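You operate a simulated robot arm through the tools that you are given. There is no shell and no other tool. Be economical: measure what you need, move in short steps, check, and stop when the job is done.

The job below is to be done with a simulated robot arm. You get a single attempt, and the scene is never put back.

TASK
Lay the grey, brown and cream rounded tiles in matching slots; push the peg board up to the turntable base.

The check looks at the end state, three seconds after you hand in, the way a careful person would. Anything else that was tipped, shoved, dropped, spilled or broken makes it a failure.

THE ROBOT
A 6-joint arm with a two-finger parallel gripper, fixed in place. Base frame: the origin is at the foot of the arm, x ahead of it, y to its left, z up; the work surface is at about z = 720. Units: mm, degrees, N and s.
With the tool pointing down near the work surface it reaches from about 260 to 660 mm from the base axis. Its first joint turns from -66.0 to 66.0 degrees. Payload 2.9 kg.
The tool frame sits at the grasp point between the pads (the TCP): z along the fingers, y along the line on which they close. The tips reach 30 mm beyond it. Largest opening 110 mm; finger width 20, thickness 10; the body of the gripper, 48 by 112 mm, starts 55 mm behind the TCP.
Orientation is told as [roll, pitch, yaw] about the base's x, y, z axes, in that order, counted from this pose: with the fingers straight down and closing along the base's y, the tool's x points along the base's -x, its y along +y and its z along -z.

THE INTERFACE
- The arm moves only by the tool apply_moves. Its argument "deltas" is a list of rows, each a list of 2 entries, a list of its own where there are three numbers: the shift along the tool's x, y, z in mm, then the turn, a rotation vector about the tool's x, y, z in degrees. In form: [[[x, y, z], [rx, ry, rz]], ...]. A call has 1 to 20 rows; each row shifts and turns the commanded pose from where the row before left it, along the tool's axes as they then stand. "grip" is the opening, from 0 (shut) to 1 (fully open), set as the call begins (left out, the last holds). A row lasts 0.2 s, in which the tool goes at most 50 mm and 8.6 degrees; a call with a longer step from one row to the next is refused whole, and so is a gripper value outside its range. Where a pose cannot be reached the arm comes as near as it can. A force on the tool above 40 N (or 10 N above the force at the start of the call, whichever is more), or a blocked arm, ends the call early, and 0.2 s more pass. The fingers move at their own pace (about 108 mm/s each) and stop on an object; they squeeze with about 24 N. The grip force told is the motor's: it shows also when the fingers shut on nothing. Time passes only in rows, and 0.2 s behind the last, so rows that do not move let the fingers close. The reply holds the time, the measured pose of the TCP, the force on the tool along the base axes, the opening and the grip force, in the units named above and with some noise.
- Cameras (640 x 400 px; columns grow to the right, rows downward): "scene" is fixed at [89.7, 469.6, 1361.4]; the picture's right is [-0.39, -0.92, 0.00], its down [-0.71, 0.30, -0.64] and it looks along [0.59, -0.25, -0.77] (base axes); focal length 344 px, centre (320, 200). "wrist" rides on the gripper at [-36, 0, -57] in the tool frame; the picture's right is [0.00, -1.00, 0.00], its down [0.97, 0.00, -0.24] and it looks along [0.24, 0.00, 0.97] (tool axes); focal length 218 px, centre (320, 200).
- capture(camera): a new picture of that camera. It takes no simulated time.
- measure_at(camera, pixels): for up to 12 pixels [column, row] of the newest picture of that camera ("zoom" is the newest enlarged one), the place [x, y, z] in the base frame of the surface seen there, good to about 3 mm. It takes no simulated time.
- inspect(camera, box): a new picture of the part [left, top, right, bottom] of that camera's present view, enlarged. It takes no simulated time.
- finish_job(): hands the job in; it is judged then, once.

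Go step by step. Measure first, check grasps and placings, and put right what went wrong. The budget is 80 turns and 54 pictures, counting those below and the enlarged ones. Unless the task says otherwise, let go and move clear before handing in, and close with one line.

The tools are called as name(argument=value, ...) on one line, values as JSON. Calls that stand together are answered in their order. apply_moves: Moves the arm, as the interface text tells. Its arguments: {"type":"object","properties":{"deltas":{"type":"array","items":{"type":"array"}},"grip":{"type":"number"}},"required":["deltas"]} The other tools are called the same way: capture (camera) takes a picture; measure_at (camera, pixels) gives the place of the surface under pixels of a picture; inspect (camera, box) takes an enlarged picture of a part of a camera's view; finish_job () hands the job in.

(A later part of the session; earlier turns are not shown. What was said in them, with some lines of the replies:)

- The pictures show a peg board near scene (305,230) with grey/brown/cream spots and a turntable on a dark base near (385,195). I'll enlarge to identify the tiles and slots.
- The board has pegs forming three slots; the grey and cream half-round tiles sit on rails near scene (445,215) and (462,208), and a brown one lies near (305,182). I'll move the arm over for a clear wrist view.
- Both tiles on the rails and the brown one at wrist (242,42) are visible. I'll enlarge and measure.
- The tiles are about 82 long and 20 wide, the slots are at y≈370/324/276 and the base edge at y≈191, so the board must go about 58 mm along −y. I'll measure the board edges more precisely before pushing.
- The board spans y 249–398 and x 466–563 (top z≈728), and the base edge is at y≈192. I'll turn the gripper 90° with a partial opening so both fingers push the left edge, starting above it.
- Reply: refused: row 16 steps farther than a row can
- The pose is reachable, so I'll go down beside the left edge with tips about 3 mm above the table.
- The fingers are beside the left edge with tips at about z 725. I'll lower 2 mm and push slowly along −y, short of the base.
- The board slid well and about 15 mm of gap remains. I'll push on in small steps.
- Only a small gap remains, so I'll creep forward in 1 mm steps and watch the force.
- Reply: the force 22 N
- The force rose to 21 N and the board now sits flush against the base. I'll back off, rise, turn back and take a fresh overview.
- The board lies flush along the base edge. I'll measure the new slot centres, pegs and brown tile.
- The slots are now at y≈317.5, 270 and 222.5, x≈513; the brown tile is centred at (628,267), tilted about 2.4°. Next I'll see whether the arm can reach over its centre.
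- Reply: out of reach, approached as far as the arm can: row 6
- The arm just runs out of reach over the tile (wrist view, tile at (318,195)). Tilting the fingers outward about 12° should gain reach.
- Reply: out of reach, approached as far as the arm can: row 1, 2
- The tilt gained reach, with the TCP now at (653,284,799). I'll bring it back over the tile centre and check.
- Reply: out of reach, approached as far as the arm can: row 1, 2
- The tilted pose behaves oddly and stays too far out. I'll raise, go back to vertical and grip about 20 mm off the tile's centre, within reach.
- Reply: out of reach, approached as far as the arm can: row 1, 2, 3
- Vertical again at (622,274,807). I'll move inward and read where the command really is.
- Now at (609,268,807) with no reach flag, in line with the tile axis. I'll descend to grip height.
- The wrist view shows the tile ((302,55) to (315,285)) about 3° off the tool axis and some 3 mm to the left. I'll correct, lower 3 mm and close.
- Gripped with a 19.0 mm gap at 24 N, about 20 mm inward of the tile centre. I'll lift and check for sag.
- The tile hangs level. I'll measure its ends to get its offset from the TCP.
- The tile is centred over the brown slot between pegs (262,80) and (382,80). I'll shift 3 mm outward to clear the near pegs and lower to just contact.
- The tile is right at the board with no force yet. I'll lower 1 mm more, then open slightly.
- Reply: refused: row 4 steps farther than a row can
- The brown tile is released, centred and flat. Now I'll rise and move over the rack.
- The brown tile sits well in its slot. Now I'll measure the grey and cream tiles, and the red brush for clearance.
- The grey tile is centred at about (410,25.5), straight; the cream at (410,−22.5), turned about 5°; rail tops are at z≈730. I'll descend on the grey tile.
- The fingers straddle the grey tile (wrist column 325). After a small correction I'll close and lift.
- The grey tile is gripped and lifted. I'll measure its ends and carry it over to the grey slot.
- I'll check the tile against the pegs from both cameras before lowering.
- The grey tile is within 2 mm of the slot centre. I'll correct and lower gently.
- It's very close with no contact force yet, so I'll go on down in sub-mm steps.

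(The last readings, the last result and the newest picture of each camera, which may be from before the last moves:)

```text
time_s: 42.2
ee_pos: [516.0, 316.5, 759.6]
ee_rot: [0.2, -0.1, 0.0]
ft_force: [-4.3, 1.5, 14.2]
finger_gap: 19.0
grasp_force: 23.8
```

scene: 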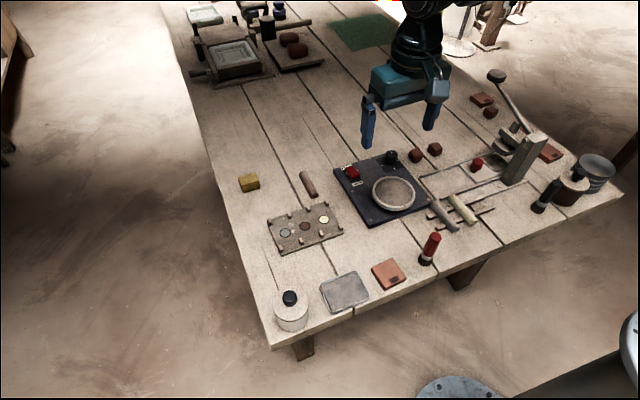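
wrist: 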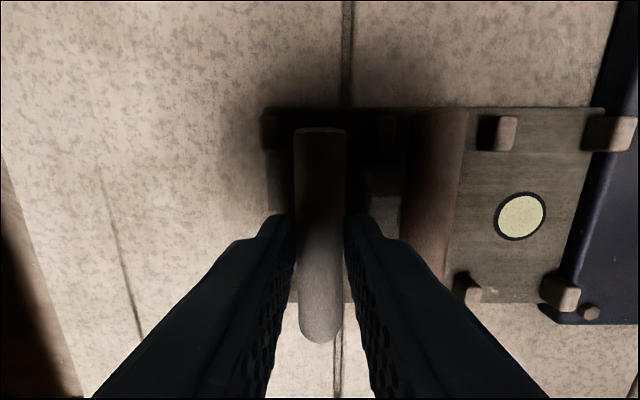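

Contact (14 N up). I'll ease off 0.6 mm, open and rise toward the cream tile.

apply_moves(deltas=[[[0, 0, -0.6], [0, 0, 0]], [[0, 0, 0], [0, 0, 0]]])

apply_moves(deltas=[[[0, 0, 0], [0, 0, 0]], [[0, 0, 0], [0, 0, 0]]], grip=0.3)

apply_moves(deltas=[[[0, 0, -15], [0, 0, 0]], [[0, 0, -30], [0, 0, 0]], [[0, 0, -45], [0, 0, 0]], [[0, 0, -45], [0, 0, 0]], [[14, -42, 0], [0, 0, 0]], [[15, -42, 0], [0, 0, 0]], [[15, -42, 0], [0, 0, 0]], [[15, -42, 0], [0, 0, 0]], [[15, -42, 0], [0, 0, 0]], [[15, -42, 0], [0, 0, 0]], [[14, -42, 0], [0, 0, 0]], [[4, -44, 0], [0, 0, 5]], [[0, 0, 0], [0, 0, 0]]])

capture(camera="wrist")

inspect(camera="scene", box=[260, 160, 380, 250])

```text
time_s: 42.8
ee_pos: [514.9, 316.5, 760.1]
ee_rot: [0.0, -0.2, 0.1]
ft_force: [3.6, 1.8, 7.2]
finger_gap: 19.2
grasp_force: 23.7
```

```text
time_s: 43.4
ee_pos: [514.5, 316.8, 759.3]
ee_rot: [0.0, 0.1, 0.1]
ft_force: [-0.5, 0.1, -0.3]
finger_gap: 32.9
grasp_force: 0.2
```

```text
time_s: 46.2
ee_pos: [407.1, -20.6, 895.7]
ee_rot: [0.0, 0.0, -4.8]
ft_force: [-0.2, -0.7, 0.2]
finger_gap: 33.0
grasp_force: 0.1
```

```text
15 pictures are left
```

wrist: 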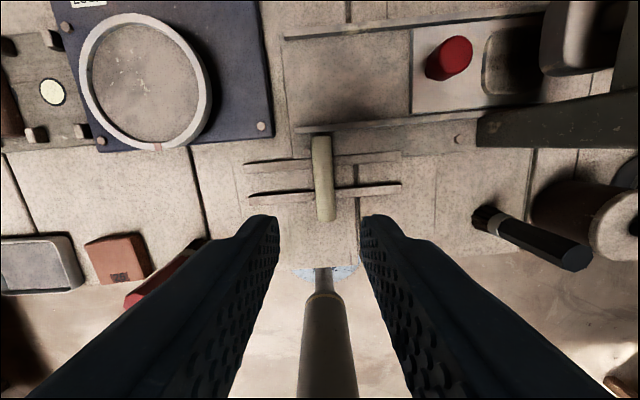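

```text
4.44 times, centred on (320, 205) of scene
```

zoom: 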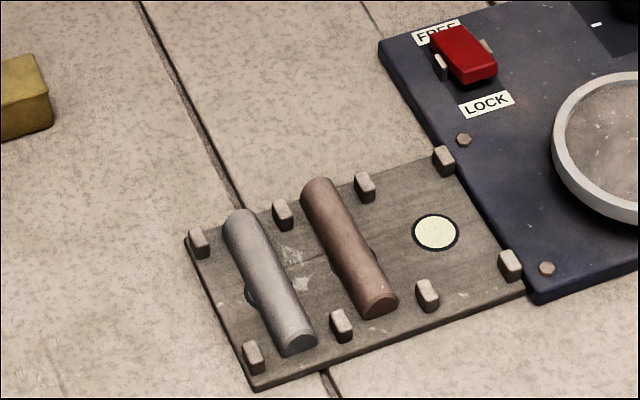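

Grey lies in its slot. The cream tile now shows the tool over-turned by about 4° ((320,138) to (326,220)); I'll correct and descend on it.

apply_moves(deltas=[[[-3, -2.3, 0], [0, 0, -4]], [[0, 0, 40], [0, 0, 0]], [[0, 0, 40], [0, 0, 0]], [[0, 0, 30], [0, 0, 0]], [[0, 0, 15], [0, 0, 0]], [[0, 0, 7], [0, 0, 0]], [[0, 0, 0], [0, 0, 0]]])

capture(camera="wrist")

```text
time_s: 47.8
ee_pos: [412.2, -25.2, 762.6]
ee_rot: [0.1, 0.1, -0.9]
ft_force: [0.0, -0.1, 0.2]
finger_gap: 33.2
grasp_force: 0.1
```

```text
13 pictures are left
```

wrist: 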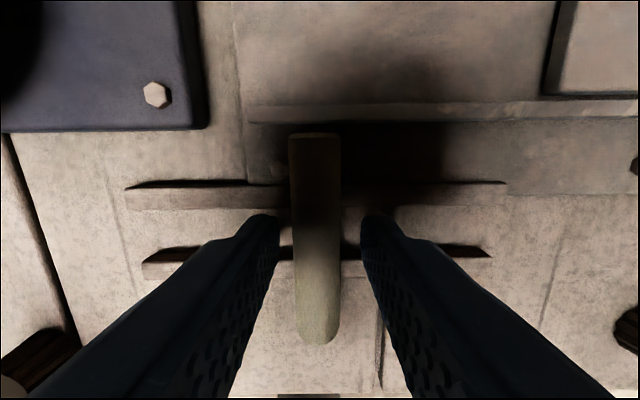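

The fingers straddle the cream tile, nearly centred. I'll make a slight correction, close and lift.

apply_moves(deltas=[[[1.5, 1.2, 1], [0, 0, -1]], [[0, 0, 0], [0, 0, 0]]])

apply_moves(deltas=[[[0, 0, 0], [0, 0, 0]], [[0, 0, 0], [0, 0, 0]]], grip=0.0)

apply_moves(deltas=[[[0, 0, -5], [0, 0, 0]], [[0, 0, -15], [0, 0, 0]], [[0, 0, -40], [0, 0, 0]], [[0, 0, -40], [0, 0, 0]], [[0, 0, 0], [0, 0, 0]]])

capture(camera="wrist")

```text
time_s: 48.4
ee_pos: [411.0, -23.9, 761.7]
ee_rot: [0.0, 0.0, 0.1]
ft_force: [0.3, 0.3, -0.1]
finger_gap: 32.8
grasp_force: 0.1
```

```text
time_s: 49.0
ee_pos: [409.9, -25.2, 761.7]
ee_rot: [0.0, 0.0, 0.1]
ft_force: [0.0, -0.2, 0.5]
finger_gap: 19.2
grasp_force: 23.3
```

```text
time_s: 50.2
ee_pos: [407.6, -21.2, 864.1]
ee_rot: [0.0, 0.0, 0.1]
ft_force: [0.1, -0.3, 0.2]
finger_gap: 19.1
grasp_force: 24.5
```

```text
12 pictures are left
```

wrist: 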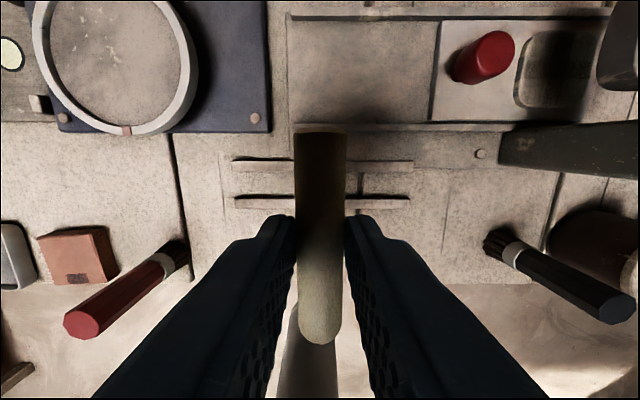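

The cream tile is held. I'll carry it over the cream slot.

apply_moves(deltas=[[[-15, 41, 0], [0, 0, 0]], [[-18, 41, 0], [0, 0, 0]], [[-18, 41, 0], [0, 0, 0]], [[-18, 41, 0], [0, 0, 0]], [[-18, 41, 0], [0, 0, 0]], [[-18, 40, 0], [0, 0, 0]], [[0, 0, 30], [0, 0, 0]], [[0, 0, 30], [0, 0, 0]], [[0, 0, 28], [0, 0, 0]], [[0, 0, 0], [0, 0, 0]]])

capture(camera="wrist")

inspect(camera="scene", box=[290, 170, 390, 245])

```text
time_s: 52.4
ee_pos: [513.2, 220.0, 774.1]
ee_rot: [0.0, 0.0, 0.1]
ft_force: [-1.3, 0.1, -0.5]
finger_gap: 19.1
grasp_force: 24.3
```

```text
11 pictures are left
```

wrist: 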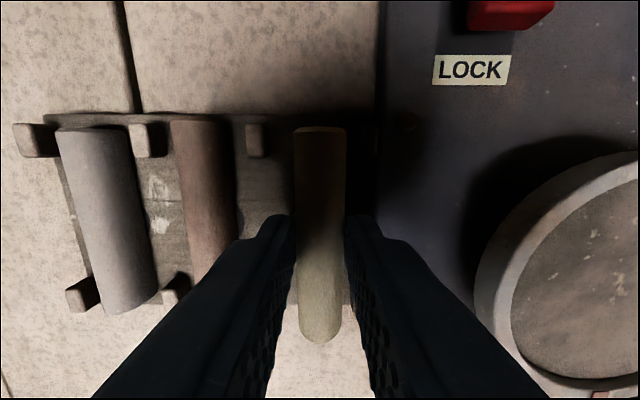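

```text
5.33 times, centred on (340, 208) of scene
```

zoom: 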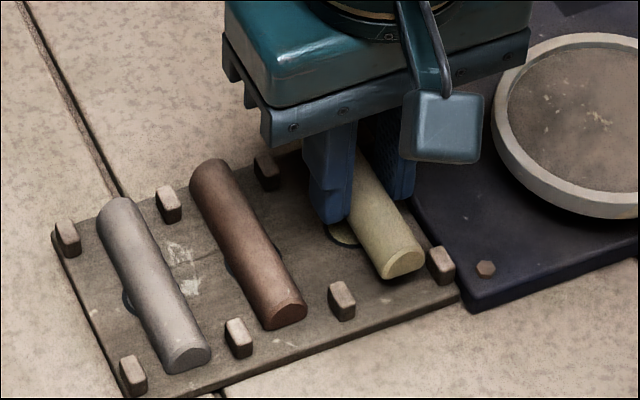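

The cream tile is about 3 mm too far toward the base. I'll shift +y and lower gently.

apply_moves(deltas=[[[-1, 3, 3], [0, 0, 0]], [[0, 0, 4], [0, 0, 0]], [[0, 0, 3], [0, 0, 0]], [[0, 0, 2], [0, 0, 0]], [[0, 0, 0], [0, 0, 0]]])

capture(camera="wrist")

measure_at(camera="wrist", pixels=[[320, 135], [252, 140]])

apply_moves(deltas=[[[0, 0, 0.7], [0, 0, 0]], [[0, 0, 0], [0, 0, 0]]])

```text
time_s: 53.6
ee_pos: [515.8, 224.7, 761.7]
ee_rot: [-0.1, -0.1, 0.1]
ft_force: [0.8, -0.6, -0.9]
finger_gap: 19.2
grasp_force: 24.5
```

```text
9 pictures are left
```

wrist: 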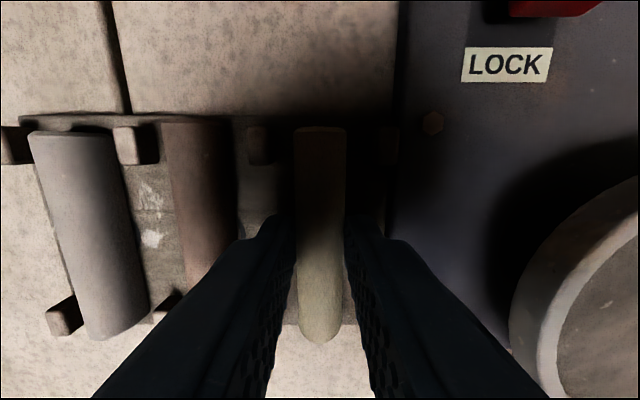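

```text
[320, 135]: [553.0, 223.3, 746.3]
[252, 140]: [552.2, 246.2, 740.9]
```

```text
time_s: 54.2
ee_pos: [516.6, 224.4, 761.9]
ee_rot: [0.0, 0.0, 0.0]
ft_force: [-0.2, -0.8, -0.1]
finger_gap: 19.4
grasp_force: 24.4
```

The tile is well centred (y≈223.5 between pegs at 247 and 200). I'll continue down to contact.

apply_moves(deltas=[[[0.5, -0.5, 0.7], [0, 0, 0]], [[0, 0, 0], [0, 0, 0]]])

apply_moves(deltas=[[[0, 0, 0.7], [0, 0, 0]], [[0, 0, 0], [0, 0, 0]]])

```text
time_s: 54.8
ee_pos: [515.0, 223.9, 760.4]
ee_rot: [-0.1, 0.1, 0.1]
ft_force: [-0.6, -0.2, -0.6]
finger_gap: 19.2
grasp_force: 24.7
```

```text
time_s: 55.4
ee_pos: [514.8, 223.7, 760.4]
ee_rot: [-0.1, -0.1, 0.2]
ft_force: [0.1, 0.1, -0.6]
finger_gap: 19.1
grasp_force: 23.6
```

apply_moves(deltas=[[[0, 0, 0.7], [0, 0, 0]], [[0, 0, 0], [0, 0, 0]]])

```text
time_s: 56.0
ee_pos: [515.3, 223.6, 758.2]
ee_rot: [0.0, 0.1, 0.0]
ft_force: [0.5, -0.5, 0.5]
finger_gap: 19.2
grasp_force: 23.7
```

apply_moves(deltas=[[[0, 0, 0.5], [0, 0, 0]], [[0, 0, 0], [0, 0, 0]]])

```text
time_s: 56.6
ee_pos: [517.0, 223.3, 758.7]
ee_rot: [0.1, 0.0, 0.1]
ft_force: [0.3, 0.3, 0.7]
finger_gap: 19.0
grasp_force: 23.9
```

apply_moves(deltas=[[[0, 0, 0.5], [0, 0, 0]], [[0, 0, 0], [0, 0, 0]]])

```text
time_s: 57.2
ee_pos: [515.6, 222.5, 758.0]
ee_rot: [0.0, 0.0, 0.1]
ft_force: [-4.2, -1.7, 14.6]
finger_gap: 19.2
grasp_force: 23.9
```

The upward force rose to 14.6 N, so the tile is down. I'll ease off, open slightly, rise straight up and move clear.

apply_moves(deltas=[[[0, 0, -0.6], [0, 0, 0]], [[0, 0, 0], [0, 0, 0]]])

apply_moves(deltas=[[[0, 0, 0], [0, 0, 0]], [[0, 0, 0], [0, 0, 0]]], grip=0.24)

apply_moves(deltas=[[[0, 0, -5], [0, 0, 0]], [[0, 0, -15], [0, 0, 0]], [[0, 0, -30], [0, 0, 0]], [[0, 0, -45], [0, 0, 0]], [[0, 0, -45], [0, 0, 0]], [[20, -40, 0], [0, 0, 0]], [[20, -40, 0], [0, 0, 0]], [[20, -40, -10], [0, 0, 0]], [[20, -40, -10], [0, 0, 0]], [[0, 0, 0], [0, 0, 0]]])

capture(camera="scene")

inspect(camera="scene", box=[260, 160, 380, 250])

```text
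time_s: 57.8
ee_pos: [516.1, 225.3, 759.1]
ee_rot: [-0.1, 0.0, 0.1]
ft_force: [-1.4, -2.8, 11.3]
finger_gap: 19.4
grasp_force: 24.4
```

```text
time_s: 58.4
ee_pos: [514.9, 224.0, 758.3]
ee_rot: [0.0, 0.0, 0.1]
ft_force: [0.0, 0.4, 2.7]
finger_gap: 26.6
grasp_force: 0.0
```

```text
time_s: 60.6
ee_pos: [438.1, 61.5, 916.8]
ee_rot: [0.0, 0.0, 0.1]
ft_force: [0.3, 0.1, 0.2]
finger_gap: 26.4
grasp_force: 0.0
```

```text
8 pictures are left
```

scene: 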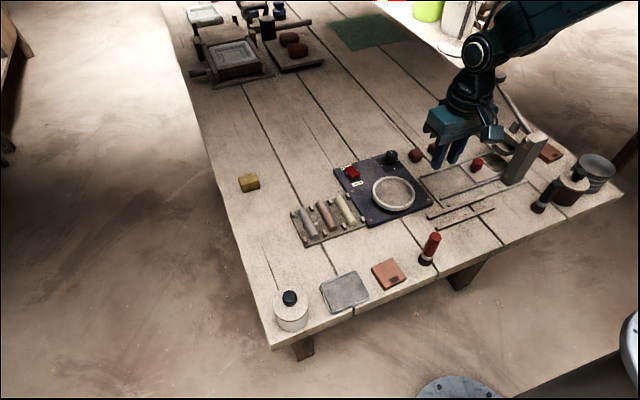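

```text
4.44 times, centred on (320, 205) of scene
```

zoom: 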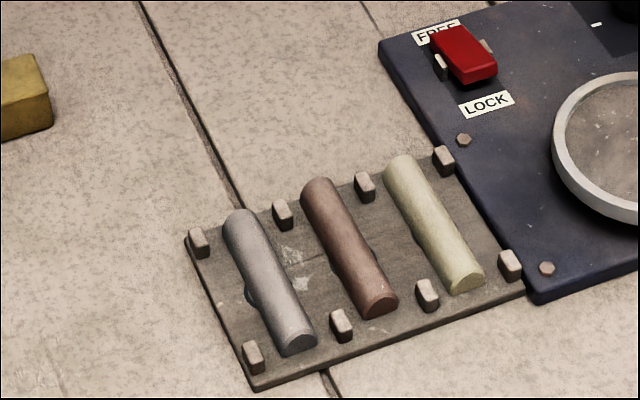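

All three tiles lie in their matching slots and nothing else has moved. One close look at the board-to-base seam.

inspect(camera="scene", box=[345, 185, 390, 230])

```text
8.89 times, centred on (368, 208) of scene
```

zoom: 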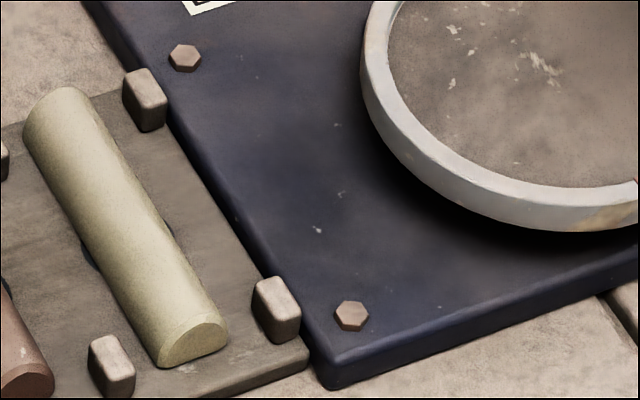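

The seam is closed along the whole edge, so I'm handing in.

finish_job()

```text
The job is handed in.
```

The peg board is pushed flush against the turntable base, and the grey, brown and cream tiles each lie in their matching slot, with the arm released and moved clear.
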